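You operate a simulated robot arm through the tools that you are given. There is no shell and no other tool. Be economical: measure what you need, move in short steps, check, and stop when the job is done.

You are at the controls of a simulated two-armed robot. One attempt, no reset.

JOB
Fit the 11 mm, 8 mm and 17 mm pin gauges into their holes in the pin case.
Fine: they stand in the drying rack; shut the lid after.
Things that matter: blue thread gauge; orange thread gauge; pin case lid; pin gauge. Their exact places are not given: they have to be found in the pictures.

It is judged by the outcome, as a careful person would: the job done as asked, and still so three seconds after it is handed in. It fails if anything else is knocked over, pushed out of place, dropped, spilled or broken. A push-on lid holds only when it is set on centred and level and pressed home; a screw cap is set on level and turned clockwise until tight.

ROBOT AND FRAMES
Two 7-joint arms with fingered hands on one trunk, on a base that drives. Base frame: it is fixed to the floor where the robot stands at the start and does not move with it; the origin is under the middle of the robot, x ahead of it, y to its left, z up. Lengths are in m, angles in rad, forces in N, time in s.
The left shoulder is at the start at [0.07, 0.132, 1.217], the right one opposite. With the tool pointing down near the work surface each hand reaches from about 0.1 to 0.62 m from the robot's upright axis, wherever it stands, measured 20 degrees to its own side. Places, roughly: pin case lid [0.5, -0.1, 0.9]. Payload 2.3 kg a hand.
The TCP of each hand is the grasp point between the finger pads, 0.025 m short of the fingertips. In the tool frame z runs along the fingers and y along their closing line. Largest opening 0.088 m; the body of the gripper starts 0.029 m behind the TCP. The gripper is a hand of 3 fingers: y runs from the thumb to the fingers, the wrist lies at [-0.013, -0.097, -0.162] in the tool frame.
Orientation is that of the tool frame in the base frame, as a unit quaternion [x, y, z, w]. With the fingers straight down and the wrist toward the robot, the tool's x, y and z point along [0, 1, 0], [1, 0, 0] and [0, 0, -1] of the base frame.

CONTROLS
- The arms move only by the tool nudge_tool. It takes "left_motion", "right_motion" or both (then of equal length, played together; a hand with none holds still); each is a list of rows, each a list of 6 numbers: the shift along the tool's x, y, z in units of 100 mm (1.0 is 100 mm), then the turn, a rotation vector about the tool's x, y, z in units of 90 degrees (1.0 is 90 degrees). In form: [[dx, dy, dz, rx, ry, rz], ...]. A call has 1 to 12 rows; each row is the pose to reach, as a shift and turn from the pose commanded when the call began, along the tool's axes at that moment. A call with a number of a shift or a turn outside -1 to 1 is refused whole. Rows are played at 5 a second. More than 0.05 m and 0.15 rad between two rows, and nothing of the call is played. Where a pose cannot be reached the arm comes as near as it can. A force on the tool above 70 N (or 10 N above the force at the start of the call, whichever is more), or a blocked arm, ends the call early, and 0.2 s more pass. In this call time passes only in rows, and 0.2 s behind the last. It gives the time, the measured TCP pose, the force on the tool (base axes), the opening and the grip force at its end, in the units of the frame above (readings bear some noise), with the torque about the TCP (base axes, N m) and any sound that the robot's microphone picked up.
- Cameras (640 x 400 px; columns grow to the right, rows downward): "scene" is now at [0.1194, -0.0366, 1.5194]; the picture's right is [-0.46, -0.89, 0.00], its down [-0.66, 0.35, -0.67] and it looks along [0.59, -0.31, -0.75] (base axes); focal length 271 px, centre (320, 200). "left" rides on the left gripper at [-0.058, -0.085, -0.099] in its tool frame; the picture's right is [-0.67, -0.35, 0.66], its down [0.69, -0.63, 0.37] and it looks along [0.29, 0.69, 0.66] (tool axes); focal length 261 px, centre (320, 200). "right" rides on the right gripper at [0.058, -0.085, -0.1] in its tool frame; the picture's right is [-0.67, 0.35, -0.66], its down [-0.69, -0.63, 0.37] and it looks along [-0.29, 0.69, 0.66] (tool axes); focal length 261 px, centre (320, 200).
- capture(camera): a new picture of that camera. The clock stands still meanwhile.
- lift_body(by): slides the trunk up (or, below 0, down) by that many m; the arms and the scene camera ride with it, the base frame stays. It gives what a move gives, with no picture.
- roll_base(legs): drives the robot by 1 to 6 legs, each [ahead, left, turn to the left] in m, m and rad, along the robot's own axes; the way and the turn of a leg run together, so that a leg with both is an arc; at most 1.5 m and 3.142 rad a leg. The arms and the cameras ride along, it lands a little off, and it stops where it bumps. It gives what a move gives.
- finger_targets(index, middle, thumb_bend, thumb_turn, hand): sets how far each is bent, from 0 (flat) to 100 (curled in); at 30 the hand is open as for a grip, at 70 the pads meet at the TCP. One left out holds its place. A second passes; each finger stops where it meets its share of the squeeze, and holds until it gets a number again. It is the only way to open and close the hand. It gives what a move gives, with no picture; readings hold the bend of each and the force on the fingers (four entries, about 0 where the hand has none), thumb and palm. thumb_turn goes from beside the hand (0) to across from the fingers (100), as for a grip.
- turn_head(pan, tilt): turns the head with the scene camera to pan (to the left, within 1.501 rad either way) and tilt (down, from -0.506 to 1.204), counted from straight ahead of the robot. It gives what a move gives.
- locate(camera, pixels): for up to 12 pixels [column, row] of the newest picture of that camera ("zoom" is the newest enlarged one), the place [x, y, z] in the base frame of the surface seen there, good to about 0.003 m. The clock stands still meanwhile.
- inspect(camera, box): a new picture of the part [left, top, right, bottom] of that camera's present view, enlarged. The clock stands still meanwhile.
- close_job(): hands the job in; it is judged then, once.

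Work in short steps. Measure before you move; look again where a grasp or a placing could have gone wrong, and mend it. You have 80 turns and 70 pictures in all, those below and enlarged ones among them. Open the grippers and draw the arms clear of the work before you hand the job in, unless the task says otherwise; then end with one line.

The tools are called after "Call:" by a JSON object that holds its "op" and its "data". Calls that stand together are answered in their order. nudge_tool: Moves the arms, as the interface text tells. Its arguments: {"type":"object","properties":{"left_motion":{"type":"array"},"right_motion":{"type":"array"}},"required":[]} The other tools are called the same way: lift_body (by) slides the trunk up or down; finger_targets (index, middle, thumb_bend, thumb_turn, hand) moves the fingers one by one; roll_base (legs) drives the base; turn_head (pan, tilt) turns the head that bears the scene camera; capture (camera) takes a picture; locate (camera, pixels) gives the place of the surface under pixels of a picture; inspect (camera, box) takes an enlarged picture of a part of a camera's view; close_job () hands the job in.

At the start:

```text
clock: 0.0
left_position: [0.3804, -0.017, 1.1855]
left_tool_rot: [0.707, 0.707, 0.0, 0.0]
left_contact_force: [0.8, -0.3, -0.2]
left_ft_torque: [-0.02, -0.01, 0.01]
left_gripper_width: 0.0877
left_gripper_force: 0.0
left_shape: jaw
left_bend: [30.0, 30.0, 30.0, 98.0]
left_finger forces: [0.0, 0.1, 0.0, 0.1, 0.0, 0.0]
right_position: [0.3314, -0.335, 1.2845]
right_tool_rot: [0.708, 0.707, 0.0, -0.001]
right_contact_force: [0.7, 0.2, -0.7]
right_ft_torque: [-0.01, 0.04, -0.02]
right_gripper_width: 0.0876
right_gripper_force: 0.1
right_shape: jaw
right_bend: [30.0, 30.0, 30.0, 98.0]
right_finger forces: [0.1, 0.1, 0.0, 0.0, 0.0, 0.0]
trunk travel left (down, up): [-0.775, 0.065]
robot x, y, heading: [0.0044, -0.0034, 0.0]
head pan, tilt: [-0.482, 0.843]
```

scene: 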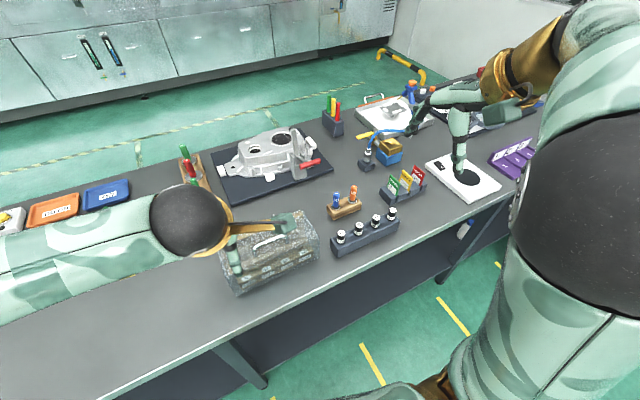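
right: 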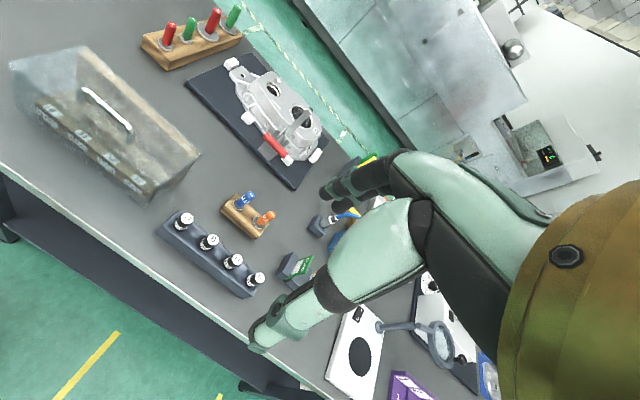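
left: 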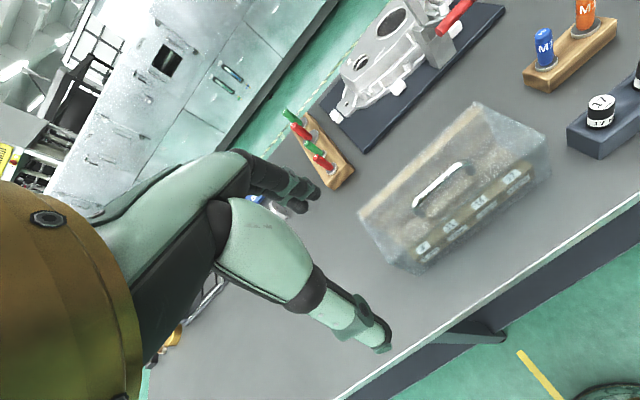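

The lid sits over the case (scene ~ (270,250)) and the four pins stand in a dark rack (~(365,230)). I take enlarged views of both.

Call:
{"op": "inspect", "data": {"camera": "scene", "box": [210, 170, 430, 308]}}

Call:
{"op": "inspect", "data": {"camera": "left", "box": [340, 0, 640, 290]}}

Call:
{"op": "inspect", "data": {"camera": "right", "box": [0, 30, 300, 310]}}

```text
2.90 times, centred on (320, 239) of scene
```

zoom: 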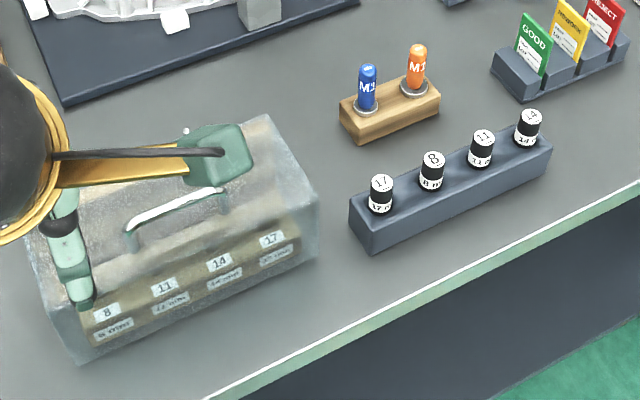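

```text
1.38 times, centred on (490, 145) of left
```

zoom: 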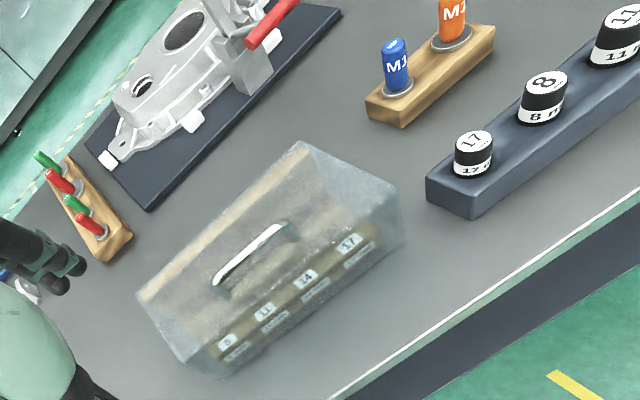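

```text
1.43 times, centred on (150, 170) of right
```

zoom: 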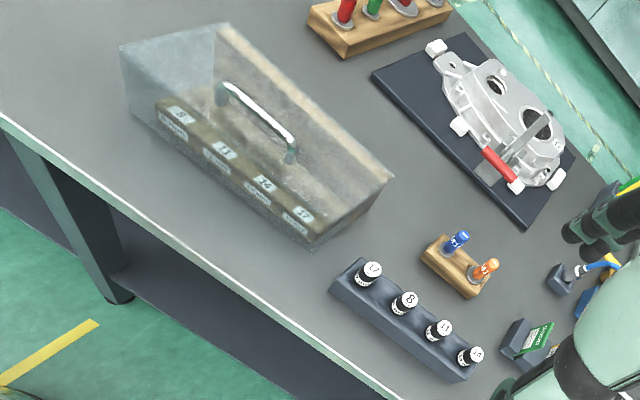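

I measure the lid corners, handle, labels, and pins.

Call:
{"op": "locate", "data": {"camera": "zoom", "pixels": [[226, 90], [294, 155], [258, 120], [372, 268], [405, 302], [438, 327], [470, 355], [340, 290], [312, 246], [392, 178], [225, 30], [122, 45]]}}

Call:
{"op": "inspect", "data": {"camera": "scene", "box": [210, 200, 330, 300]}}

```text
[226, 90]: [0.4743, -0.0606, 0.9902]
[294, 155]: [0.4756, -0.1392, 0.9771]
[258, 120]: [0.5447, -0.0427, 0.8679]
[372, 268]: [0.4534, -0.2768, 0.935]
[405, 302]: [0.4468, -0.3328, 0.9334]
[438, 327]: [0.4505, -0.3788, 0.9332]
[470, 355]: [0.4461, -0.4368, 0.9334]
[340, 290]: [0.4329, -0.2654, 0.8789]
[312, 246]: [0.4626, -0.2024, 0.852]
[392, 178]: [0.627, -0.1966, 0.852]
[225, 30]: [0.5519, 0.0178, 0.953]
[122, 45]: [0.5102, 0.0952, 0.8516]
```

```text
4.00 times, centred on (270, 250) of scene
```

zoom: 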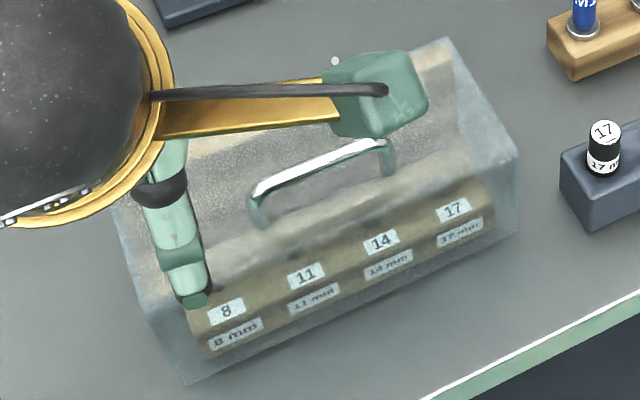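

The left hand blocks the case in the scene view; I move it 10 cm to the left and look again.

Call:
{"op": "nudge_tool", "data": {"left_motion": [[0.33, 0, 0, 0, 0, 0], [0.66, 0, 0, 0, 0, 0], [1, 0, 0, 0, 0, 0]]}}

Call:
{"op": "inspect", "data": {"camera": "scene", "box": [210, 180, 410, 305]}}

Call:
{"op": "inspect", "data": {"camera": "left", "box": [400, 0, 640, 250]}}

```text
clock: 0.8
left_position: [0.3807, 0.0869, 1.1871]
left_tool_rot: [0.708, 0.707, -0.001, 0.001]
left_contact_force: [-0.2, -0.9, -0.3]
left_ft_torque: [0.02, -0.02, 0.02]
left_gripper_width: 0.0877
left_gripper_force: 0.1
left_shape: jaw
left_bend: [30.0, 30.0, 30.0, 98.0]
left_finger forces: [0.0, 0.0, 0.0, 0.0, 0.0, 0.1]
right_position: [0.3307, -0.3346, 1.2847]
right_tool_rot: [0.707, 0.707, 0.0, 0.001]
right_contact_force: [0.6, 0.1, 0.3]
right_ft_torque: [-0.02, 0.01, -0.02]
right_gripper_width: 0.0877
right_gripper_force: 0.1
right_shape: jaw
right_bend: [30.0, 30.0, 30.0, 98.0]
right_finger forces: [0.0, 0.1, 0.0, 0.0, 0.0, 0.1]
trunk travel left (down, up): [-0.775, 0.065]
robot x, y, heading: [0.0017, 0.0014, -0.002]
head pan, tilt: [-0.482, 0.843]
```

```text
3.20 times, centred on (310, 242) of scene
```

zoom: 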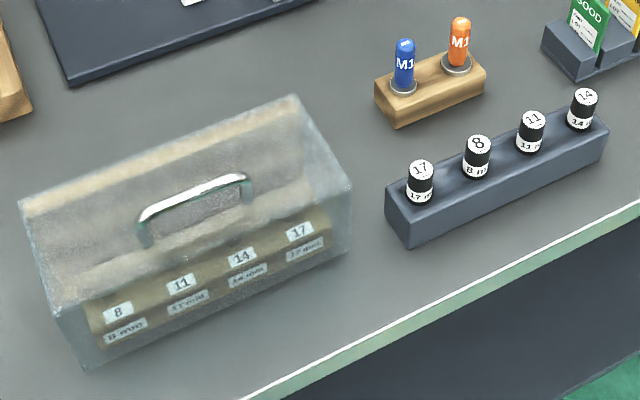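

```text
1.60 times, centred on (520, 125) of left
```

zoom: 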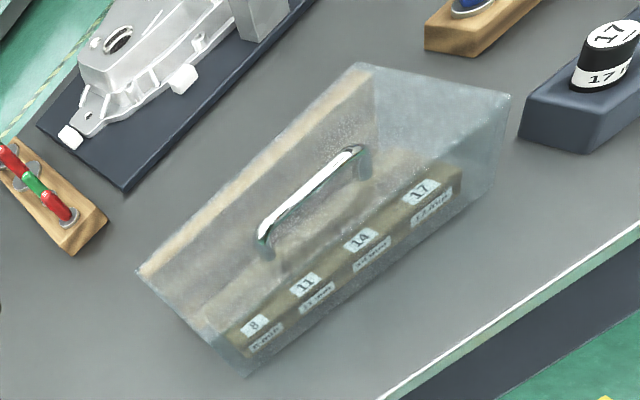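

The case sits under a clear hood with a bar handle. I measure the handle, hood edges, pins and rack from this zoom (left) view, then decide where the hood goes.

Call:
{"op": "locate", "data": {"camera": "zoom", "pixels": [[266, 222], [305, 190], [350, 152], [265, 240], [137, 271], [245, 376], [365, 66], [508, 95], [490, 195], [255, 323], [425, 190], [205, 345]]}}

Call:
{"op": "inspect", "data": {"camera": "scene", "box": [315, 170, 435, 270]}}

```text
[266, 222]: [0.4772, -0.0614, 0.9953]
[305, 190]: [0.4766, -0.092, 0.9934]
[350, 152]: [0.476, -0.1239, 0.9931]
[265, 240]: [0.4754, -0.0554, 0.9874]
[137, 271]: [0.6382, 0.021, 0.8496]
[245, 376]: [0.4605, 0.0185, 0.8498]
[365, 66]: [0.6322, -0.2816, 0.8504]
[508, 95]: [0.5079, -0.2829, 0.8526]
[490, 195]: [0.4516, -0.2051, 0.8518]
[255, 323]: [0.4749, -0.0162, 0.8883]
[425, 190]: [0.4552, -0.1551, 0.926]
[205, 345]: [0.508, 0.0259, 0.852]
```

```text
4.00 times, centred on (375, 220) of scene
```

zoom: 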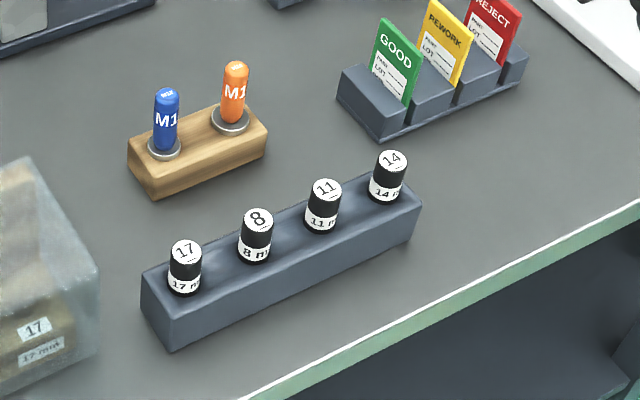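

I locate pins' tops and rack features in this zoom.

Call:
{"op": "locate", "data": {"camera": "zoom", "pixels": [[186, 250], [258, 216], [326, 188], [392, 160], [170, 345], [145, 270], [410, 240], [418, 205], [210, 275], [165, 130], [235, 66], [98, 272]]}}

Call:
{"op": "inspect", "data": {"camera": "scene", "box": [205, 200, 325, 300]}}

```text
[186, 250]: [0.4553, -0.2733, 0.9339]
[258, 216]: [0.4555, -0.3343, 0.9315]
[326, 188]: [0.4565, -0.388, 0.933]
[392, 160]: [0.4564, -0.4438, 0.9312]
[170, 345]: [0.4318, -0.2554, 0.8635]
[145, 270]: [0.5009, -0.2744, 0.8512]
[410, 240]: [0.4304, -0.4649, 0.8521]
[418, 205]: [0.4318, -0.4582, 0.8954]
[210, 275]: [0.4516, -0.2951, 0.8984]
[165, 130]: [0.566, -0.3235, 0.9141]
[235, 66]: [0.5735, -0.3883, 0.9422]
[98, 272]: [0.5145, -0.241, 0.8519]
```

```text
4.00 times, centred on (265, 250) of scene
```

zoom: 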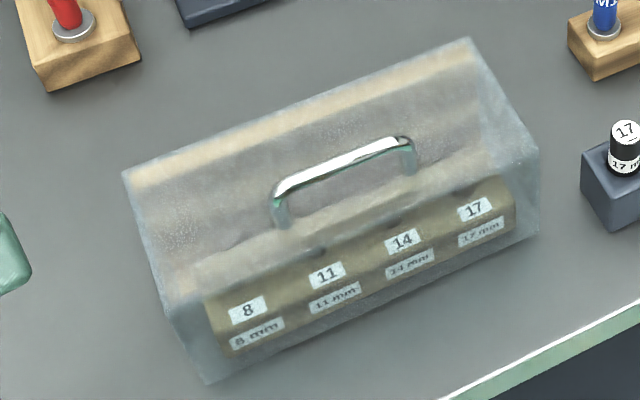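

Pins stand at x≈0.456, y≈-0.276/-0.332/-0.388/-0.443. Now I look left for free table space to put the hood.

Call:
{"op": "turn_head", "data": {"pan": 0.2, "tilt": 0.9}}

Call:
{"op": "capture", "data": {"camera": "scene"}}

```text
clock: 1.9
left_position: [0.3819, 0.0835, 1.1879]
left_tool_rot: [0.707, 0.707, 0.001, 0.0]
left_contact_force: [0.1, -0.3, 0.9]
left_ft_torque: [-0.04, -0.01, 0.01]
left_gripper_width: 0.0877
left_gripper_force: 0.1
left_shape: jaw
left_bend: [30.0, 30.0, 30.0, 98.0]
left_finger forces: [0.1, 0.0, 0.0, 0.0, 0.0, 0.0]
right_position: [0.3309, -0.3355, 1.2847]
right_tool_rot: [0.707, 0.707, 0.0, 0.0]
right_contact_force: [0.3, 0.7, -1.2]
right_ft_torque: [0.0, 0.01, 0.01]
right_gripper_width: 0.0875
right_gripper_force: 0.2
right_shape: jaw
right_bend: [30.0, 30.0, 30.0, 98.0]
right_finger forces: [0.0, 0.1, 0.0, 0.1, 0.1, 0.0]
trunk travel left (down, up): [-0.775, 0.065]
robot x, y, heading: [-0.0028, -0.0045, -0.001]
head pan, tilt: [0.201, 0.901]
```

```text
58 pictures are left
```

scene: 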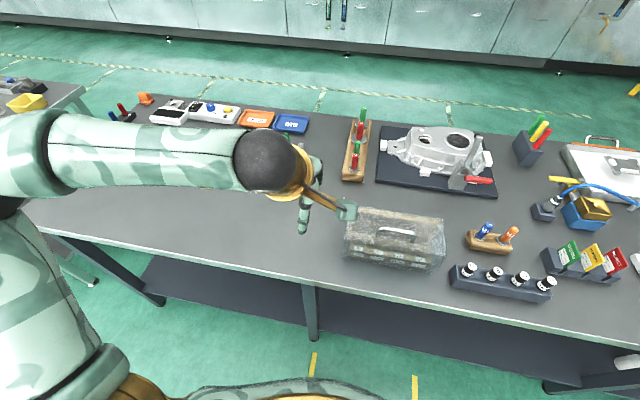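

Left of the hood the table looks free. I measure the table edge and the neighbours.

Call:
{"op": "locate", "data": {"camera": "scene", "pixels": [[250, 265], [200, 215], [280, 132], [343, 180], [240, 126], [365, 280], [300, 275], [130, 220], [368, 183], [270, 235]]}}

Call:
{"op": "inspect", "data": {"camera": "scene", "box": [330, 190, 460, 285]}}

```text
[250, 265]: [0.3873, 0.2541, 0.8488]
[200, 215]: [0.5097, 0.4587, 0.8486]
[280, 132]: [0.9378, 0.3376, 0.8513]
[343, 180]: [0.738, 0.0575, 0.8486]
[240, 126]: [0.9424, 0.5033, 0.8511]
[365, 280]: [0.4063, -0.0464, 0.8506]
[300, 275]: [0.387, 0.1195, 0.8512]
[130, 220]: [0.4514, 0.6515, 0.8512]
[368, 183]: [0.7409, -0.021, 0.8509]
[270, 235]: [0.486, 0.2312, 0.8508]
```

```text
4.21 times, centred on (395, 238) of scene
```

zoom: 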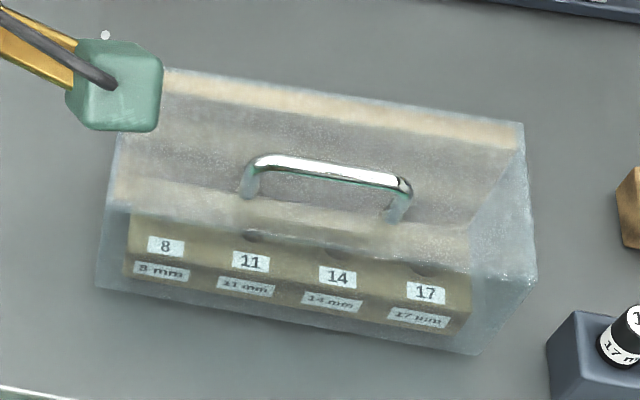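

I measure the hood's lower edges and the handle in this zoom.

Call:
{"op": "locate", "data": {"camera": "zoom", "pixels": [[97, 291], [94, 291], [475, 357], [538, 285], [250, 162], [328, 168], [405, 186], [164, 245], [425, 292], [523, 124], [165, 70], [545, 345]]}}

```text
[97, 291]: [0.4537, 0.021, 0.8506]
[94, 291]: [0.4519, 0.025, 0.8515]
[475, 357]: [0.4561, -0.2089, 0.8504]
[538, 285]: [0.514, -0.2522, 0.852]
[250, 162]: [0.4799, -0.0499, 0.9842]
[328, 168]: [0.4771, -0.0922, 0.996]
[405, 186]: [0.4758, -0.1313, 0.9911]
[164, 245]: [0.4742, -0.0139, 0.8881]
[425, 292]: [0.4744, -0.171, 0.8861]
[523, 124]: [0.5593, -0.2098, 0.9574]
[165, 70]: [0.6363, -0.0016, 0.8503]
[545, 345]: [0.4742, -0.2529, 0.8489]
```

The handle (x≈0.477) sits near the front of the hood (x≈0.455–0.56), so the lid might be hinged at the back. I turn the left hand to view the case from its left end.

Call:
{"op": "nudge_tool", "data": {"left_motion": [[0.1, 0, 0, 0, 0, 0.08], [0.2, 0, 0, 0, 0, 0.16], [0.3, 0, 0, 0, 0, 0.24], [0.4, 0, 0, 0, 0, 0.32], [0.5, 0, 0, 0, 0, 0.4], [0.6, 0.1, 0.1, 0, 0, 0.48], [0.7, 0.2, 0.2, 0, 0, 0.56], [0.8, 0.3, 0.3, 0, 0, 0.64], [0.9, 0.4, 0.4, 0, 0, 0.72], [1, 0.5, 0.5, 0, 0, 0.8], [1, 0.6, 0.6, 0, 0, 0.88]]}}

Call:
{"op": "capture", "data": {"camera": "left"}}

```text
clock: 4.2
left_position: [0.2913, 0.0709, 1.1691]
left_tool_rot: [0.995, 0.104, 0.0, -0.002]
left_contact_force: [-0.3, -0.2, 0.1]
left_ft_torque: [0.01, -0.01, 0.0]
left_gripper_width: 0.088
left_gripper_force: 0.0
left_shape: jaw
left_bend: [30.0, 30.0, 30.0, 98.0]
left_finger forces: [0.0, 0.1, 0.0, 0.1, 0.0, 0.0]
left hand out of reach, approached as far as the arm can: row 7, 8, 9, 10, 11
right_position: [0.3316, -0.3377, 1.2838]
right_tool_rot: [0.707, 0.707, 0.0, -0.001]
right_contact_force: [-0.8, -0.8, 0.5]
right_ft_torque: [0.03, 0.0, 0.02]
right_gripper_width: 0.0877
right_gripper_force: 0.1
right_shape: jaw
right_bend: [30.0, 30.0, 30.0, 98.0]
right_finger forces: [0.1, 0.0, 0.0, 0.0, 0.1, 0.0]
trunk travel left (down, up): [-0.775, 0.065]
robot x, y, heading: [0.0033, 0.0003, -0.005]
head pan, tilt: [0.201, 0.901]
```

```text
56 pictures are left
```

left: 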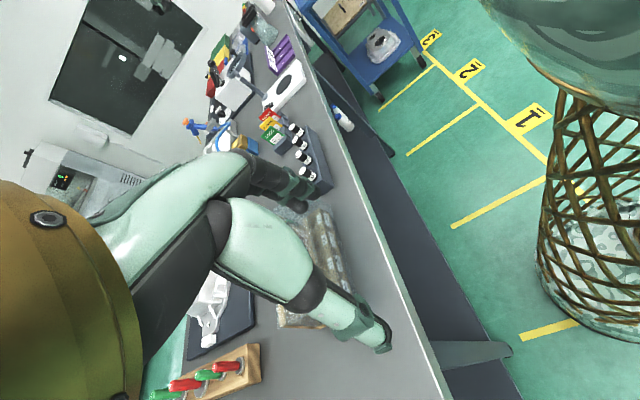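

The hand hides the view here. I'll look at the hood's back with the scene camera now that it's clear.

Call:
{"op": "inspect", "data": {"camera": "scene", "box": [335, 195, 455, 280]}}

Call:
{"op": "inspect", "data": {"camera": "right", "box": [0, 30, 210, 220]}}

```text
4.71 times, centred on (395, 238) of scene
```

zoom: 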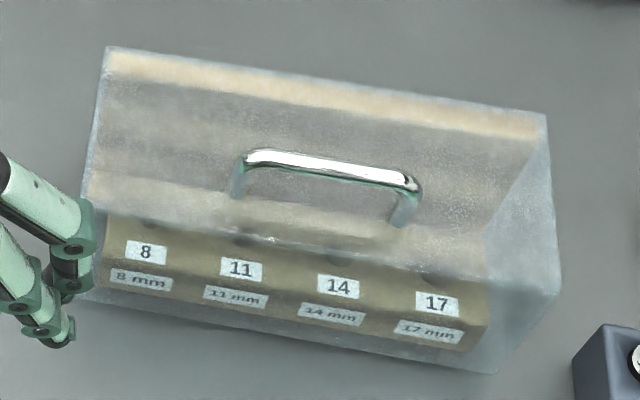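

```text
2.11 times, centred on (105, 125) of right
```

zoom: 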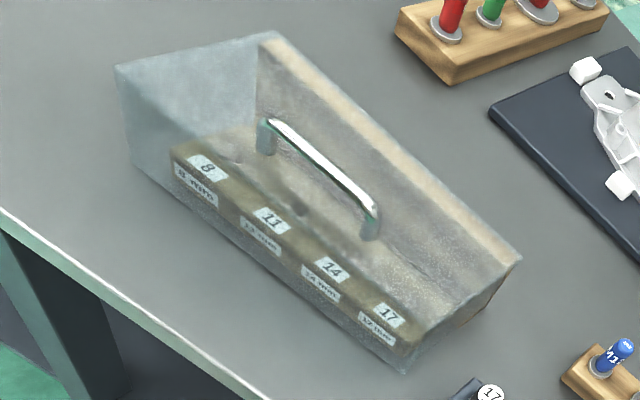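

The hood has a tall back wall and a sloping front, with the handle near the front, so it may be a hinged lid. I'll turn the left hand back and bring it toward the handle.

Call:
{"op": "nudge_tool", "data": {"left_motion": [[0.07, 0.08, 0, 0, 0, -0.08], [0.14, 0.16, 0, 0, 0, -0.16], [0.21, 0.24, 0, 0, 0, -0.24], [0.28, 0.32, 0, 0, 0, -0.32], [0.35, 0.4, 0, 0, 0, -0.4], [0.42, 0.48, 0, 0, 0, -0.48], [0.49, 0.56, 0, 0, 0, -0.56], [0.56, 0.64, 0, 0, 0, -0.64], [0.63, 0.72, 0, 0, 0, -0.72], [0.7, 0.8, 0, 0, 0, -0.8], [0.72, 0.88, 0, 0, 0, -0.88]]}}

```text
clock: 6.7
left_position: [0.3803, -0.0021, 1.1652]
left_tool_rot: [0.706, 0.708, 0.0, 0.0]
left_contact_force: [1.2, 0.1, -0.7]
left_ft_torque: [-0.01, -0.01, -0.04]
left_gripper_width: 0.088
left_gripper_force: 0.2
left_shape: jaw
left_bend: [30.0, 30.0, 30.0, 98.0]
left_finger forces: [0.0, 0.0, 0.1, 0.0, 0.0, 0.1]
right_position: [0.3312, -0.3366, 1.2838]
right_tool_rot: [0.707, 0.707, 0.0, 0.0]
right_contact_force: [0.4, 0.2, 0.2]
right_ft_torque: [-0.02, 0.01, 0.0]
right_gripper_width: 0.0875
right_gripper_force: 0.0
right_shape: jaw
right_bend: [30.0, 30.0, 30.0, 98.0]
right_finger forces: [0.0, 0.0, 0.0, 0.0, 0.0, 0.0]
trunk travel left (down, up): [-0.775, 0.065]
robot x, y, heading: [-0.0009, 0.0001, -0.003]
head pan, tilt: [0.201, 0.901]
```

Orientation is restored. I move above the handle (0.477, -0.092), at z≈1.07.

Call:
{"op": "nudge_tool", "data": {"left_motion": [[-0.23, 0.24, 0.25, 0, 0, 0], [-0.45, 0.48, 0.5, 0, 0, 0], [-0.68, 0.73, 0.75, 0, 0, 0], [-0.9, 0.97, 1.0, 0, 0, 0]]}}

Call:
{"op": "inspect", "data": {"camera": "scene", "box": [330, 190, 470, 290]}}

Call:
{"op": "capture", "data": {"camera": "left"}}

```text
clock: 7.7
left_position: [0.4795, -0.0902, 1.0679]
left_tool_rot: [0.708, 0.706, 0.001, -0.001]
left_contact_force: [-0.8, -0.6, 0.7]
left_ft_torque: [-0.01, 0.01, -0.02]
left_gripper_width: 0.0878
left_gripper_force: 0.1
left_shape: jaw
left_bend: [30.0, 30.0, 30.0, 98.0]
left_finger forces: [0.1, 0.0, 0.1, 0.1, 0.1, 0.1]
right_position: [0.3327, -0.3373, 1.2842]
right_tool_rot: [0.707, 0.707, 0.0, -0.001]
right_contact_force: [0.1, 0.0, -0.7]
right_ft_torque: [0.0, 0.01, 0.01]
right_gripper_width: 0.0877
right_gripper_force: 0.0
right_shape: jaw
right_bend: [30.0, 30.0, 30.0, 98.0]
right_finger forces: [0.0, 0.0, 0.1, 0.0, 0.0, 0.0]
trunk travel left (down, up): [-0.775, 0.065]
robot x, y, heading: [0.0006, 0.0006, -0.001]
head pan, tilt: [0.201, 0.901]
```

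```text
4.00 times, centred on (400, 240) of scene
```

zoom: 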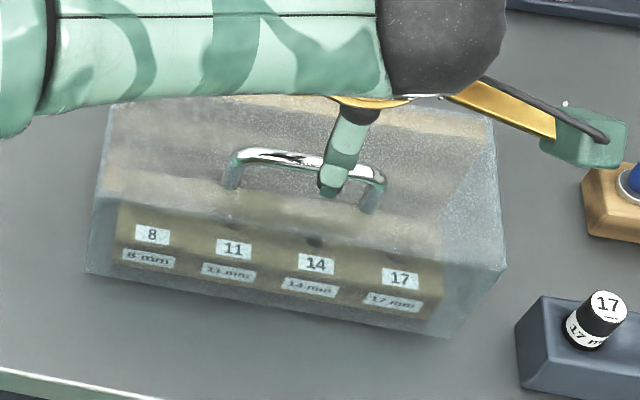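

```text
52 pictures are left
```

left: 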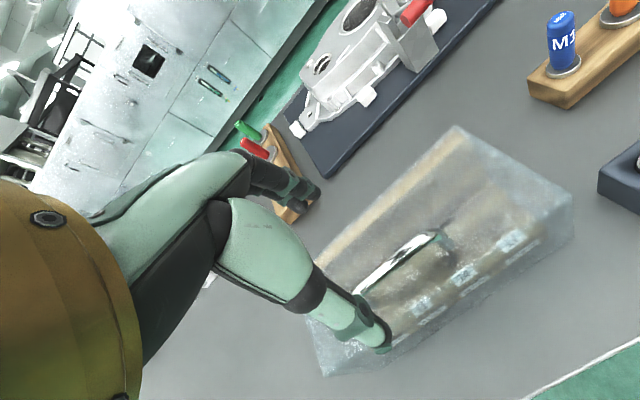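

The hand is centred over the handle. I descend so that the TCP is at z≈0.987, watching for contact.

Call:
{"op": "nudge_tool", "data": {"left_motion": [[-0.01, -0.02, 0.25, 0, 0, 0], [-0.02, -0.02, 0.5, 0, 0, 0], [-0.02, -0.02, 0.68, 0, 0, 0], [-0.02, -0.02, 0.8, 0, 0, 0]]}}

Call:
{"op": "inspect", "data": {"camera": "left", "box": [240, 100, 640, 400]}}

```text
clock: 8.7
left_position: [0.4759, -0.0916, 0.9862]
left_tool_rot: [0.706, 0.708, 0.001, -0.001]
left_contact_force: [0.5, -0.1, -0.4]
left_ft_torque: [-0.03, -0.03, 0.01]
left_gripper_width: 0.088
left_gripper_force: 0.0
left_shape: jaw
left_bend: [30.0, 30.0, 30.0, 98.0]
left_finger forces: [0.0, 0.0, 0.0, 0.0, 0.0, 0.1]
right_position: [0.3314, -0.3356, 1.2844]
right_tool_rot: [0.707, 0.707, -0.001, 0.0]
right_contact_force: [-0.4, -0.3, -0.2]
right_ft_torque: [0.04, -0.05, 0.02]
right_gripper_width: 0.0875
right_gripper_force: 0.1
right_shape: jaw
right_bend: [30.0, 30.0, 30.0, 98.0]
right_finger forces: [0.0, 0.1, 0.0, 0.0, 0.0, 0.0]
trunk travel left (down, up): [-0.775, 0.065]
robot x, y, heading: [0.0001, -0.0013, 0.004]
head pan, tilt: [0.201, 0.901]
```

```text
1.33 times, centred on (440, 250) of left
```

zoom: 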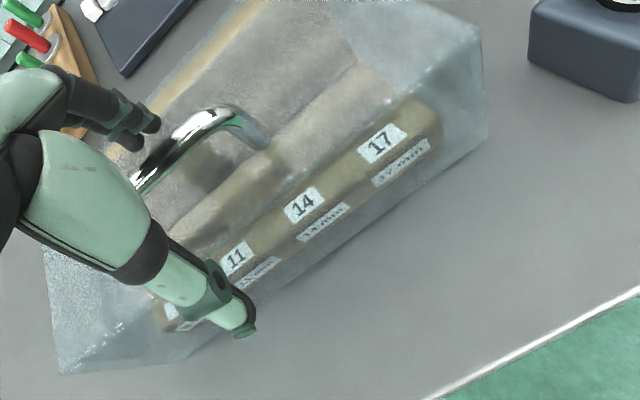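

The handle lies between thumb and fingers. I close the left hand on it.

Call:
{"op": "finger_targets", "data": {"hand": "left", "index": 72, "middle": 72, "thumb_bend": 72}}

```text
clock: 9.7
left_position: [0.4754, -0.0911, 0.9856]
left_tool_rot: [0.707, 0.707, 0.0, 0.0]
left_contact_force: [0.5, -0.5, -0.9]
left_ft_torque: [0.0, 0.02, -0.03]
left_gripper_width: 0.0002
left_gripper_force: 0.1
left_shape: fingers
left_bend: [72.0, 72.0, 71.0, 98.0]
left_finger forces: [0.2, 0.1, 0.0, 0.1, 0.1, 0.0]
right_position: [0.3307, -0.3361, 1.2841]
right_tool_rot: [0.707, 0.707, 0.0, -0.001]
right_contact_force: [0.0, 0.3, 0.4]
right_ft_torque: [0.02, 0.01, 0.01]
right_gripper_width: 0.0877
right_gripper_force: 0.1
right_shape: jaw
right_bend: [30.0, 30.0, 30.0, 98.0]
right_finger forces: [0.1, 0.0, 0.1, 0.1, 0.0, 0.0]
trunk travel left (down, up): [-0.775, 0.065]
robot x, y, heading: [0.0004, -0.0014, -0.001]
head pan, tilt: [0.201, 0.901]
```

The fingers met with no force, so the handle isn't between the pads. I look.

Call:
{"op": "capture", "data": {"camera": "left"}}

Call:
{"op": "inspect", "data": {"camera": "scene", "box": [330, 190, 470, 290]}}

```text
50 pictures are left
```

left: 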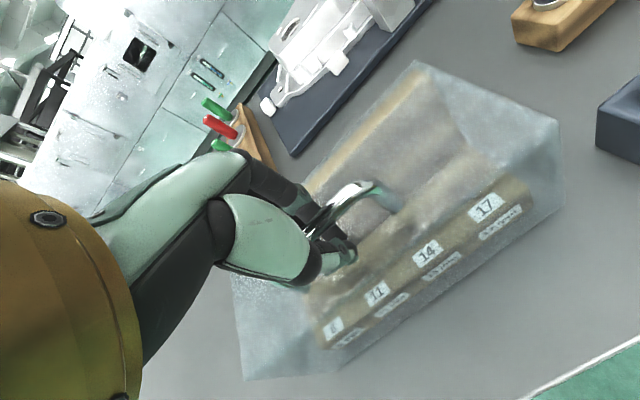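

```text
4.00 times, centred on (400, 240) of scene
```

zoom: 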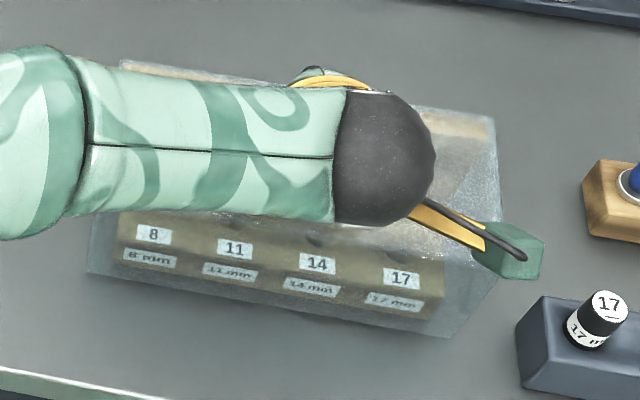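

The handle bar seems to be enclosed in the loop above the pads, so it is hooked. I lift slowly by 15 mm to see whether the lid follows and how it is hinged.

Call:
{"op": "nudge_tool", "data": {"left_motion": [[0, 0, -0.04, 0, 0, 0], [0, 0, -0.08, 0, 0, 0], [0, 0, -0.12, 0, 0, 0], [0, 0, -0.16, 0, 0, 0], [0, 0, -0.2, 0, 0, 0]]}}

Call:
{"op": "capture", "data": {"camera": "left"}}

```text
clock: 10.8
left_position: [0.4793, -0.0915, 1.005]
left_tool_rot: [0.706, 0.708, -0.001, -0.001]
left_contact_force: [5.0, 0.6, -6.0]
left_ft_torque: [0.01, -0.01, 0.03]
left_gripper_width: 0.0
left_gripper_force: 3.8
left_shape: fingers
left_bend: [71.0, 72.0, 72.0, 98.0]
left_finger forces: [6.2, 1.3, 0.0, 0.0, 0.1, 0.0]
right_position: [0.3355, -0.3361, 1.2838]
right_tool_rot: [0.707, 0.708, -0.001, -0.001]
right_contact_force: [-0.1, -0.1, 0.0]
right_ft_torque: [0.01, 0.0, 0.04]
right_gripper_width: 0.0877
right_gripper_force: 0.1
right_shape: jaw
right_bend: [30.0, 30.0, 30.0, 98.0]
right_finger forces: [0.0, 0.1, 0.0, 0.1, 0.0, 0.0]
trunk travel left (down, up): [-0.775, 0.065]
robot x, y, heading: [0.0006, -0.0015, 0.0]
head pan, tilt: [0.201, 0.901]
```

```text
48 pictures are left
```

left: 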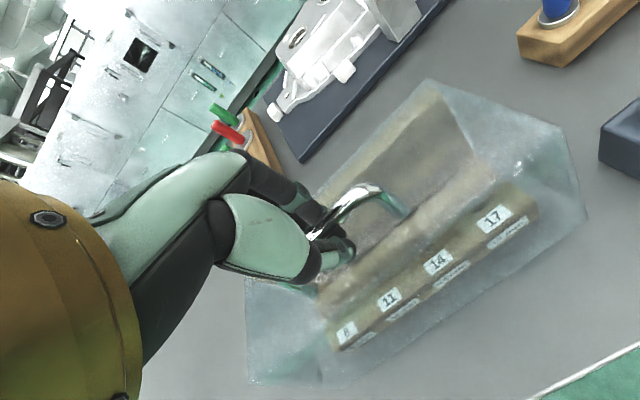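

The lid follows and pulls the hand forward (+5 N in x), so it is hinged at the back. I follow an assumed arc about (0.56, 0.955) with a small step first.

Call:
{"op": "nudge_tool", "data": {"left_motion": [[0, 0.05, -0.01, 0, 0, 0], [0, 0.1, -0.02, 0, 0, 0], [0, 0.14, -0.04, 0, 0, 0], [0, 0.19, -0.1, 0, 0, 0]]}}

Call:
{"op": "inspect", "data": {"camera": "left", "box": [220, 50, 640, 400]}}

```text
clock: 11.8
left_position: [0.4936, -0.0925, 1.0148]
left_tool_rot: [0.707, 0.707, -0.001, 0.0]
left_contact_force: [-3.4, 0.8, -0.6]
left_ft_torque: [-0.01, 0.06, 0.01]
left_gripper_width: 0.0
left_gripper_force: 2.0
left_shape: fingers
left_bend: [72.0, 72.0, 71.0, 97.0]
left_finger forces: [0.0, 0.2, 0.0, 0.1, 3.2, 0.0]
right_position: [0.3295, -0.3362, 1.2845]
right_tool_rot: [0.707, 0.708, 0.0, 0.0]
right_contact_force: [0.1, -1.0, 1.1]
right_ft_torque: [0.04, -0.01, 0.0]
right_gripper_width: 0.0876
right_gripper_force: 0.1
right_shape: jaw
right_bend: [30.0, 30.0, 30.0, 98.0]
right_finger forces: [0.0, 0.0, 0.0, 0.0, 0.0, 0.0]
trunk travel left (down, up): [-0.775, 0.065]
robot x, y, heading: [0.0008, -0.0037, -0.001]
head pan, tilt: [0.201, 0.901]
```

```text
1.14 times, centred on (430, 225) of left
```

zoom: 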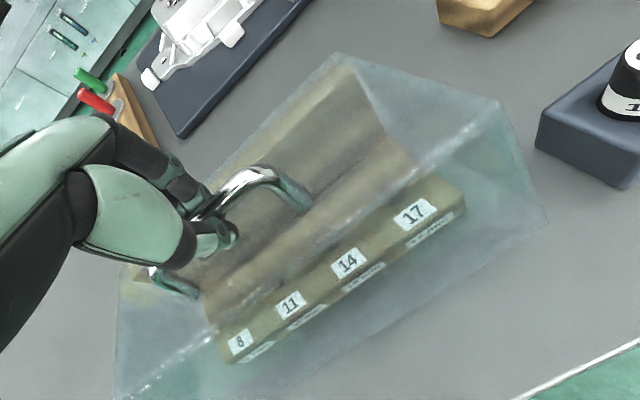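

The lid turns about roughly that hinge. I continue along the arc to near the top.

Call:
{"op": "nudge_tool", "data": {"left_motion": [[0, 0.07, -0.08, 0, 0, 0], [0, 0.14, -0.145, 0, 0, 0], [0, 0.24, -0.21, 0, 0, 0], [0, 0.35, -0.255, 0, 0, 0], [0, 0.46, -0.29, 0, 0, 0], [0, 0.58, -0.31, 0, 0, 0]]}}

Call:
{"op": "capture", "data": {"camera": "scene"}}

```text
clock: 13.2
left_position: [0.5141, -0.0945, 1.0368]
left_tool_rot: [0.71, 0.704, 0.001, 0.005]
left_contact_force: [-1.5, 0.8, -0.1]
left_ft_torque: [0.0, 0.04, 0.03]
left_gripper_width: 0.0
left_gripper_force: 1.6
left_shape: fingers
left_bend: [72.0, 72.0, 70.0, 97.0]
left_finger forces: [0.0, 0.3, 0.0, 0.0, 2.7, 0.0]
left hand out of reach, approached as far as the arm can: row 3, 4, 5, 6
right_position: [0.3311, -0.3372, 1.2855]
right_tool_rot: [0.707, 0.707, 0.0, 0.0]
right_contact_force: [0.2, 0.3, 0.0]
right_ft_torque: [-0.02, -0.01, -0.01]
right_gripper_width: 0.0878
right_gripper_force: 0.0
right_shape: jaw
right_bend: [30.0, 30.0, 30.0, 98.0]
right_finger forces: [0.0, 0.0, 0.0, 0.0, 0.1, 0.1]
trunk travel left (down, up): [-0.775, 0.065]
robot x, y, heading: [-0.0001, -0.0006, -0.002]
head pan, tilt: [0.201, 0.901]
```

```text
46 pictures are left
```

scene: 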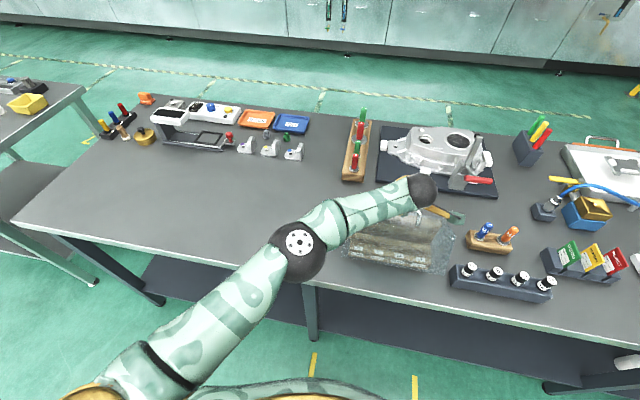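

Out of reach at x≈0.514 with the lid about 45° up. I roll the base ahead 4 cm, which carries the hand (and lid) on along the arc, and check.

Call:
{"op": "roll_base", "data": {"legs": [[0.04, 0, 0]]}}

Call:
{"op": "inspect", "data": {"camera": "left", "box": [200, 50, 640, 400]}}

```text
clock: 14.1
left_position: [0.5479, -0.0938, 1.0391]
left_tool_rot: [0.711, 0.703, 0.002, 0.007]
left_contact_force: [-1.5, 0.5, -1.9]
left_ft_torque: [0.04, -0.07, 0.01]
left_gripper_width: 0.0001
left_gripper_force: 0.7
left_shape: fingers
left_bend: [72.0, 72.0, 71.0, 97.0]
left_finger forces: [0.0, 0.1, 0.0, 0.0, 1.7, 0.0]
right_position: [0.3634, -0.3366, 1.2872]
right_tool_rot: [0.708, 0.706, 0.001, 0.002]
right_contact_force: [-0.2, -0.6, 1.0]
right_ft_torque: [0.0, -0.01, 0.0]
right_gripper_width: 0.0877
right_gripper_force: 0.1
right_shape: jaw
right_bend: [30.0, 30.0, 30.0, 98.0]
right_finger forces: [0.0, 0.0, 0.1, 0.1, 0.0, 0.0]
trunk travel left (down, up): [-0.775, 0.065]
robot x, y, heading: [0.0401, -0.002, -0.001]
head pan, tilt: [0.201, 0.901]
```

```text
1.14 times, centred on (420, 225) of left
```

zoom: 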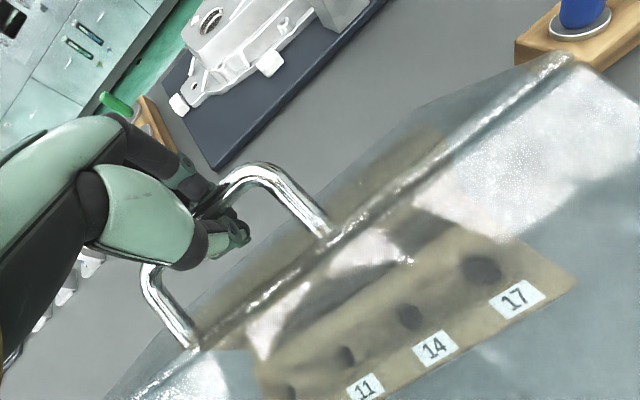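

The lid is nearing upright and the holes show. I roll another 4 cm ahead to carry it over.

Call:
{"op": "roll_base", "data": {"legs": [[0.045, 0, 0]]}}

Call:
{"op": "capture", "data": {"camera": "scene"}}

```text
clock: 15.0
left_position: [0.5908, -0.095, 1.0386]
left_tool_rot: [0.712, 0.703, 0.002, 0.006]
left_contact_force: [-2.0, 0.0, -1.5]
left_ft_torque: [-0.01, -0.03, -0.01]
left_gripper_width: 0.0
left_gripper_force: 1.4
left_shape: fingers
left_bend: [72.0, 72.0, 71.0, 97.0]
left_finger forces: [0.0, 0.0, 0.0, 0.0, 1.9, 0.0]
right_position: [0.4057, -0.3375, 1.287]
right_tool_rot: [0.708, 0.706, 0.002, 0.002]
right_contact_force: [-0.6, 0.3, 0.1]
right_ft_torque: [0.02, -0.03, -0.04]
right_gripper_width: 0.0876
right_gripper_force: 0.1
right_shape: jaw
right_bend: [30.0, 30.0, 30.0, 98.0]
right_finger forces: [0.1, 0.0, 0.0, 0.0, 0.1, 0.1]
trunk travel left (down, up): [-0.775, 0.065]
robot x, y, heading: [0.0836, -0.0028, -0.002]
head pan, tilt: [0.201, 0.901]
```

```text
44 pictures are left
```

scene: 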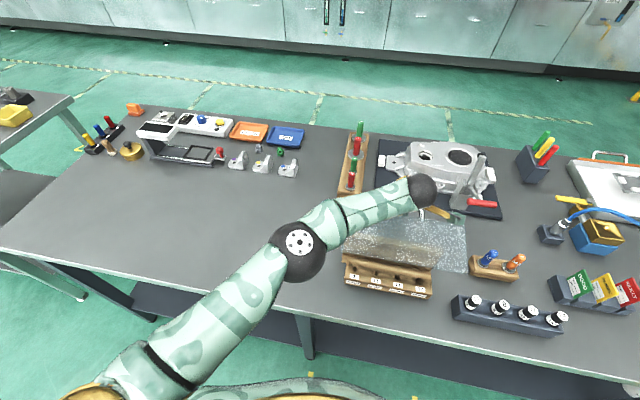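

The lid is open beyond upright. I check clearance behind it and where the lid is.

Call:
{"op": "inspect", "data": {"camera": "scene", "box": [325, 170, 505, 300]}}

Call:
{"op": "locate", "data": {"camera": "scene", "pixels": [[395, 212], [496, 219], [475, 195], [345, 262], [436, 270], [345, 240], [350, 277], [377, 283], [402, 287], [425, 291], [466, 270]]}}

```text
3.08 times, centred on (415, 235) of scene
```

zoom: 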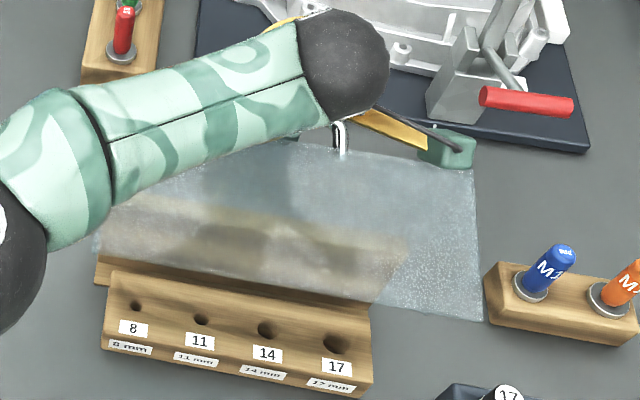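

```text
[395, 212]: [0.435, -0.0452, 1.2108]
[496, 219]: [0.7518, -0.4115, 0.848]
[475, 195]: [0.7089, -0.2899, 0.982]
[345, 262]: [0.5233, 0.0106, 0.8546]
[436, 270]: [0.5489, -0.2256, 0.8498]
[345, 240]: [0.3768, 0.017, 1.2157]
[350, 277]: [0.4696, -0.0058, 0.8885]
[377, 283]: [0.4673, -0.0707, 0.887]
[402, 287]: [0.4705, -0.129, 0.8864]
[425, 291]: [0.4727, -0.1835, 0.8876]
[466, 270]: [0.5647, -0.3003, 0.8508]
```

The lid is only about upright and still leans on the hand. I roll 2 cm ahead and lower a centimetre to continue along the arc.

Call:
{"op": "roll_base", "data": {"legs": [[0.02, 0, 0]]}}

Call:
{"op": "nudge_tool", "data": {"left_motion": [[0, 0, 0.05, 0, 0, 0], [0, 0, 0.1, 0, 0, 0]]}}

```text
clock: 15.8
left_position: [0.6137, -0.0942, 1.0367]
left_tool_rot: [0.712, 0.703, 0.002, 0.006]
left_contact_force: [-2.3, -0.6, -1.9]
left_ft_torque: [0.0, -0.05, -0.02]
left_gripper_width: 0.0001
left_gripper_force: 1.3
left_shape: fingers
left_bend: [72.0, 72.0, 69.0, 97.0]
left_finger forces: [0.0, 0.0, 0.1, 0.1, 3.0, 0.1]
right_position: [0.4276, -0.3373, 1.2859]
right_tool_rot: [0.709, 0.705, 0.001, 0.001]
right_contact_force: [0.4, 0.1, -0.4]
right_ft_torque: [0.01, -0.04, 0.01]
right_gripper_width: 0.0878
right_gripper_force: 0.1
right_shape: jaw
right_bend: [30.0, 30.0, 30.0, 98.0]
right_finger forces: [0.0, 0.0, 0.0, 0.0, 0.0, 0.1]
trunk travel left (down, up): [-0.775, 0.065]
robot x, y, heading: [0.0998, 0.0011, -0.003]
head pan, tilt: [0.201, 0.901]
```

```text
clock: 16.4
left_position: [0.616, -0.0953, 1.0249]
left_tool_rot: [0.712, 0.703, 0.001, 0.005]
left_contact_force: [0.3, 0.0, 0.6]
left_ft_torque: [-0.04, -0.03, 0.01]
left_gripper_width: 0.0002
left_gripper_force: 0.3
left_shape: fingers
left_bend: [72.0, 72.0, 71.0, 97.0]
left_finger forces: [0.0, 0.1, 0.0, 0.1, 0.2, 0.0]
right_position: [0.4304, -0.3374, 1.2858]
right_tool_rot: [0.708, 0.706, 0.0, -0.001]
right_contact_force: [0.5, 0.1, -0.3]
right_ft_torque: [0.04, 0.01, -0.02]
right_gripper_width: 0.0875
right_gripper_force: 0.1
right_shape: jaw
right_bend: [30.0, 30.0, 30.0, 98.0]
right_finger forces: [0.0, 0.1, 0.1, 0.0, 0.0, 0.1]
trunk travel left (down, up): [-0.775, 0.065]
robot x, y, heading: [0.1019, -0.0006, -0.002]
head pan, tilt: [0.201, 0.901]
```

The force is now near zero; I look at the lid.

Call:
{"op": "capture", "data": {"camera": "left"}}

Call:
{"op": "inspect", "data": {"camera": "scene", "box": [325, 170, 505, 310]}}

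```text
42 pictures are left
```

left: 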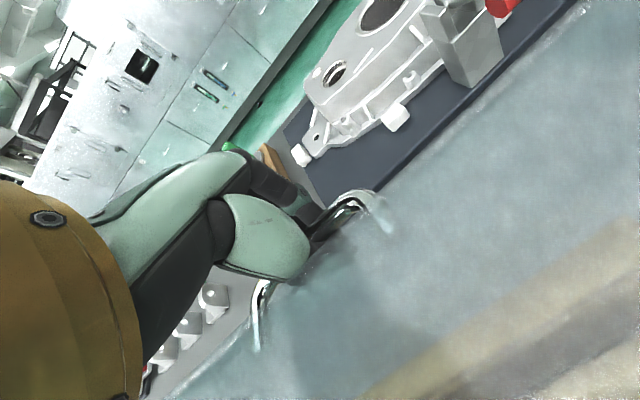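

```text
2.86 times, centred on (415, 240) of scene
```

zoom: 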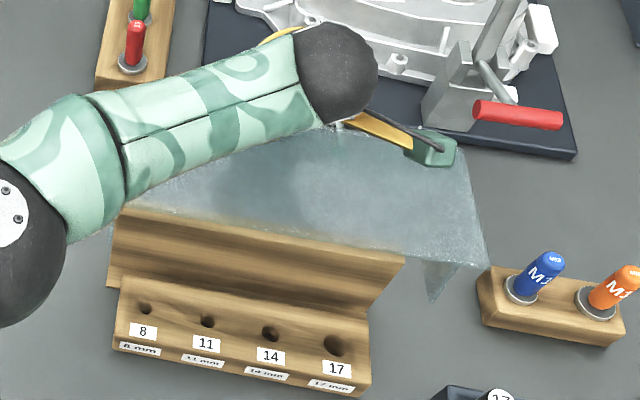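

The lid leans back a bit past upright. I push a further 2 cm and down 1.5 cm and watch for a stop.

Call:
{"op": "roll_base", "data": {"legs": [[0.015, 0, 0]]}}

Call:
{"op": "nudge_tool", "data": {"left_motion": [[0, 0, 0.06, 0, 0, 0], [0, 0, 0.13, 0, 0, 0]]}}

```text
clock: 17.2
left_position: [0.628, -0.0958, 1.0257]
left_tool_rot: [0.711, 0.703, 0.001, 0.004]
left_contact_force: [-5.6, -0.7, -7.3]
left_ft_torque: [0.06, -0.1, -0.04]
left_gripper_width: 0.0
left_gripper_force: 3.3
left_shape: fingers
left_bend: [72.0, 72.0, 66.0, 97.0]
left_finger forces: [0.0, 0.0, 0.0, 0.0, 7.5, 0.1]
right_position: [0.4428, -0.3373, 1.2867]
right_tool_rot: [0.709, 0.706, 0.001, 0.001]
right_contact_force: [-0.6, -0.1, 0.9]
right_ft_torque: [-0.03, 0.01, 0.03]
right_gripper_width: 0.0876
right_gripper_force: 0.0
right_shape: jaw
right_bend: [30.0, 30.0, 30.0, 98.0]
right_finger forces: [0.0, 0.0, 0.0, 0.0, 0.1, 0.0]
trunk travel left (down, up): [-0.775, 0.065]
robot x, y, heading: [0.1185, -0.0009, -0.002]
head pan, tilt: [0.201, 0.901]
```

```text
clock: 17.8
left_position: [0.6307, -0.0944, 1.0124]
left_tool_rot: [0.712, 0.702, 0.0, 0.004]
left_contact_force: [0.2, 0.3, 1.4]
left_ft_torque: [0.01, 0.09, -0.02]
left_gripper_width: 0.0
left_gripper_force: 1.9
left_shape: fingers
left_bend: [72.0, 72.0, 71.0, 97.0]
left_finger forces: [0.1, 0.1, 0.0, 0.1, 4.0, 0.0]
right_position: [0.446, -0.3379, 1.2839]
right_tool_rot: [0.708, 0.706, 0.0, -0.001]
right_contact_force: [0.0, 0.2, 0.1]
right_ft_torque: [-0.01, 0.01, 0.01]
right_gripper_width: 0.0875
right_gripper_force: 0.1
right_shape: jaw
right_bend: [30.0, 30.0, 30.0, 98.0]
right_finger forces: [0.1, 0.0, 0.0, 0.1, 0.0, 0.0]
trunk travel left (down, up): [-0.775, 0.065]
robot x, y, heading: [0.1173, 0.003, -0.003]
head pan, tilt: [0.201, 0.901]
```

The force is small again. I open only index and middle first, so the thumb doesn't push the lid shut, and look.

Call:
{"op": "finger_targets", "data": {"hand": "left", "index": 20, "middle": 20}}

Call:
{"op": "inspect", "data": {"camera": "left", "box": [140, 100, 540, 400]}}

Call:
{"op": "inspect", "data": {"camera": "right", "box": [0, 0, 320, 240]}}

```text
clock: 18.8
left_position: [0.6302, -0.0944, 1.0126]
left_tool_rot: [0.712, 0.702, 0.001, 0.004]
left_contact_force: [-0.9, 0.1, 0.9]
left_ft_torque: [0.0, 0.11, 0.04]
left_gripper_width: 0.053
left_gripper_force: 2.7
left_shape: fingers
left_bend: [20.0, 20.0, 71.0, 97.0]
left_finger forces: [0.0, 0.0, 0.0, 0.0, 5.5, 0.1]
right_position: [0.4469, -0.337, 1.2842]
right_tool_rot: [0.709, 0.705, 0.0, 0.0]
right_contact_force: [0.4, -0.3, -0.4]
right_ft_torque: [0.01, -0.01, 0.02]
right_gripper_width: 0.0876
right_gripper_force: 0.1
right_shape: jaw
right_bend: [30.0, 30.0, 30.0, 98.0]
right_finger forces: [0.0, 0.1, 0.0, 0.0, 0.0, 0.1]
trunk travel left (down, up): [-0.775, 0.065]
robot x, y, heading: [0.1149, -0.001, -0.005]
head pan, tilt: [0.201, 0.901]
```

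```text
1.33 times, centred on (340, 250) of left
```

zoom: 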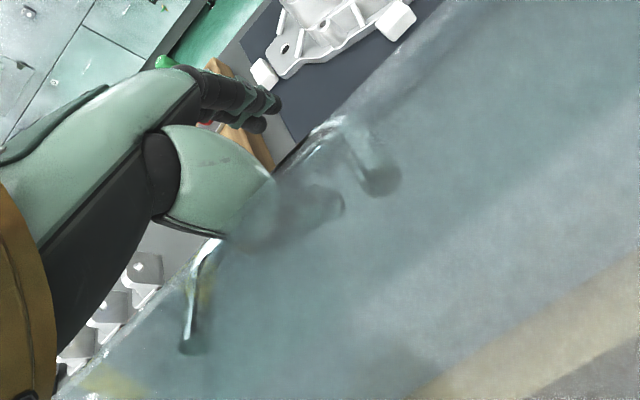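

```text
1.67 times, centred on (160, 120) of right
```

zoom: 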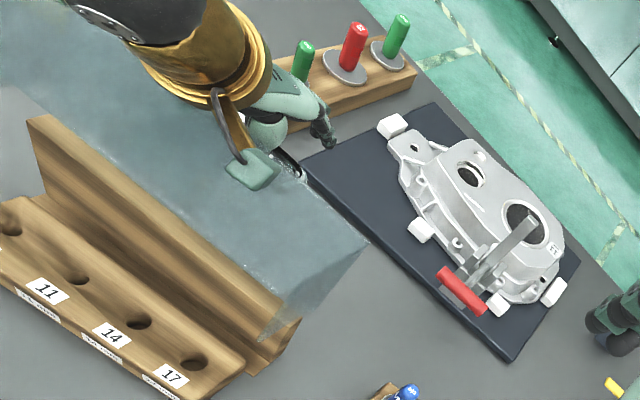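

The thumb lies between panel and bar. I straighten the thumb slightly to take off the load.

Call:
{"op": "finger_targets", "data": {"hand": "left", "thumb_bend": 58}}

Call:
{"op": "inspect", "data": {"camera": "right", "box": [0, 0, 240, 180]}}

```text
clock: 19.8
left_position: [0.6305, -0.0943, 1.0129]
left_tool_rot: [0.712, 0.702, -0.001, 0.003]
left_contact_force: [0.0, 0.4, -0.7]
left_ft_torque: [0.02, 0.03, 0.02]
left_gripper_width: 0.0677
left_gripper_force: 0.1
left_shape: fingers
left_bend: [20.0, 20.0, 57.0, 97.0]
left_finger forces: [0.0, 0.0, 0.1, 0.0, 0.1, 0.0]
right_position: [0.4464, -0.3381, 1.2852]
right_tool_rot: [0.708, 0.706, 0.0, 0.0]
right_contact_force: [0.3, -0.5, 0.0]
right_ft_torque: [0.0, 0.03, 0.02]
right_gripper_width: 0.0876
right_gripper_force: 0.2
right_shape: jaw
right_bend: [30.0, 30.0, 30.0, 98.0]
right_finger forces: [0.0, 0.0, 0.0, 0.1, 0.0, 0.0]
trunk travel left (down, up): [-0.775, 0.065]
robot x, y, heading: [0.1165, -0.0016, -0.001]
head pan, tilt: [0.201, 0.901]
```

```text
2.22 times, centred on (120, 90) of right
```

zoom: 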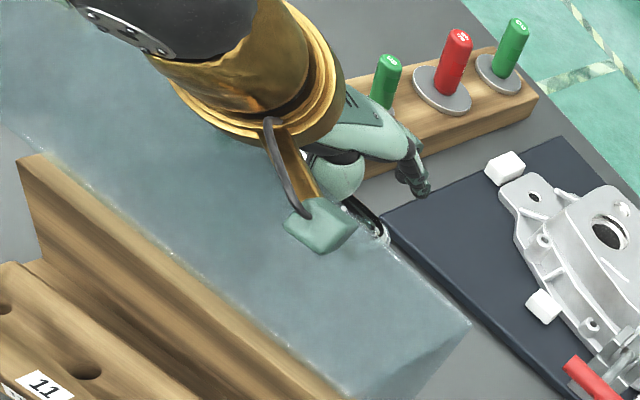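

No contact on the hand and the lid stays. I withdraw straight up in small steps.

Call:
{"op": "nudge_tool", "data": {"left_motion": [[0, 0, -0.08, 0, 0, 0], [0, 0, -0.16, 0, 0, 0], [0, 0, -0.24, 0, 0, 0], [0, 0, -0.32, 0, 0, 0]]}}

Call:
{"op": "capture", "data": {"camera": "right"}}

```text
clock: 20.8
left_position: [0.6303, -0.0936, 1.0436]
left_tool_rot: [0.712, 0.702, 0.0, 0.003]
left_contact_force: [-0.9, 0.6, 0.2]
left_ft_torque: [0.02, 0.01, 0.02]
left_gripper_width: 0.0683
left_gripper_force: 0.1
left_shape: fingers
left_bend: [20.0, 20.0, 57.0, 97.0]
left_finger forces: [0.0, 0.0, 0.1, 0.0, 0.0, 0.1]
right_position: [0.447, -0.3383, 1.2838]
right_tool_rot: [0.708, 0.706, 0.0, 0.0]
right_contact_force: [-0.2, 0.3, -0.1]
right_ft_torque: [0.0, -0.02, 0.0]
right_gripper_width: 0.0874
right_gripper_force: 0.1
right_shape: jaw
right_bend: [30.0, 30.0, 30.0, 98.0]
right_finger forces: [0.0, 0.0, 0.1, 0.0, 0.0, 0.0]
trunk travel left (down, up): [-0.775, 0.065]
robot x, y, heading: [0.1108, -0.0017, 0.001]
head pan, tilt: [0.201, 0.901]
```

```text
37 pictures are left
```

right: 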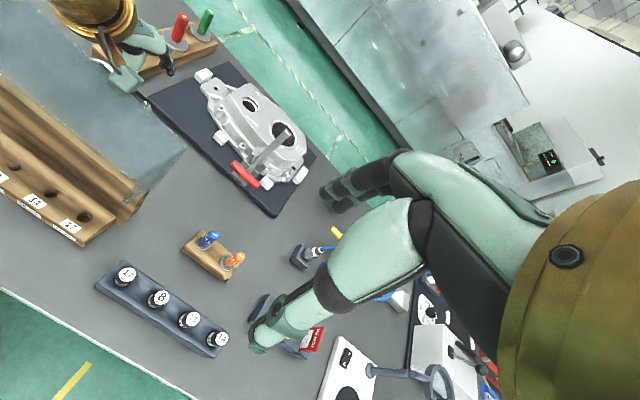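

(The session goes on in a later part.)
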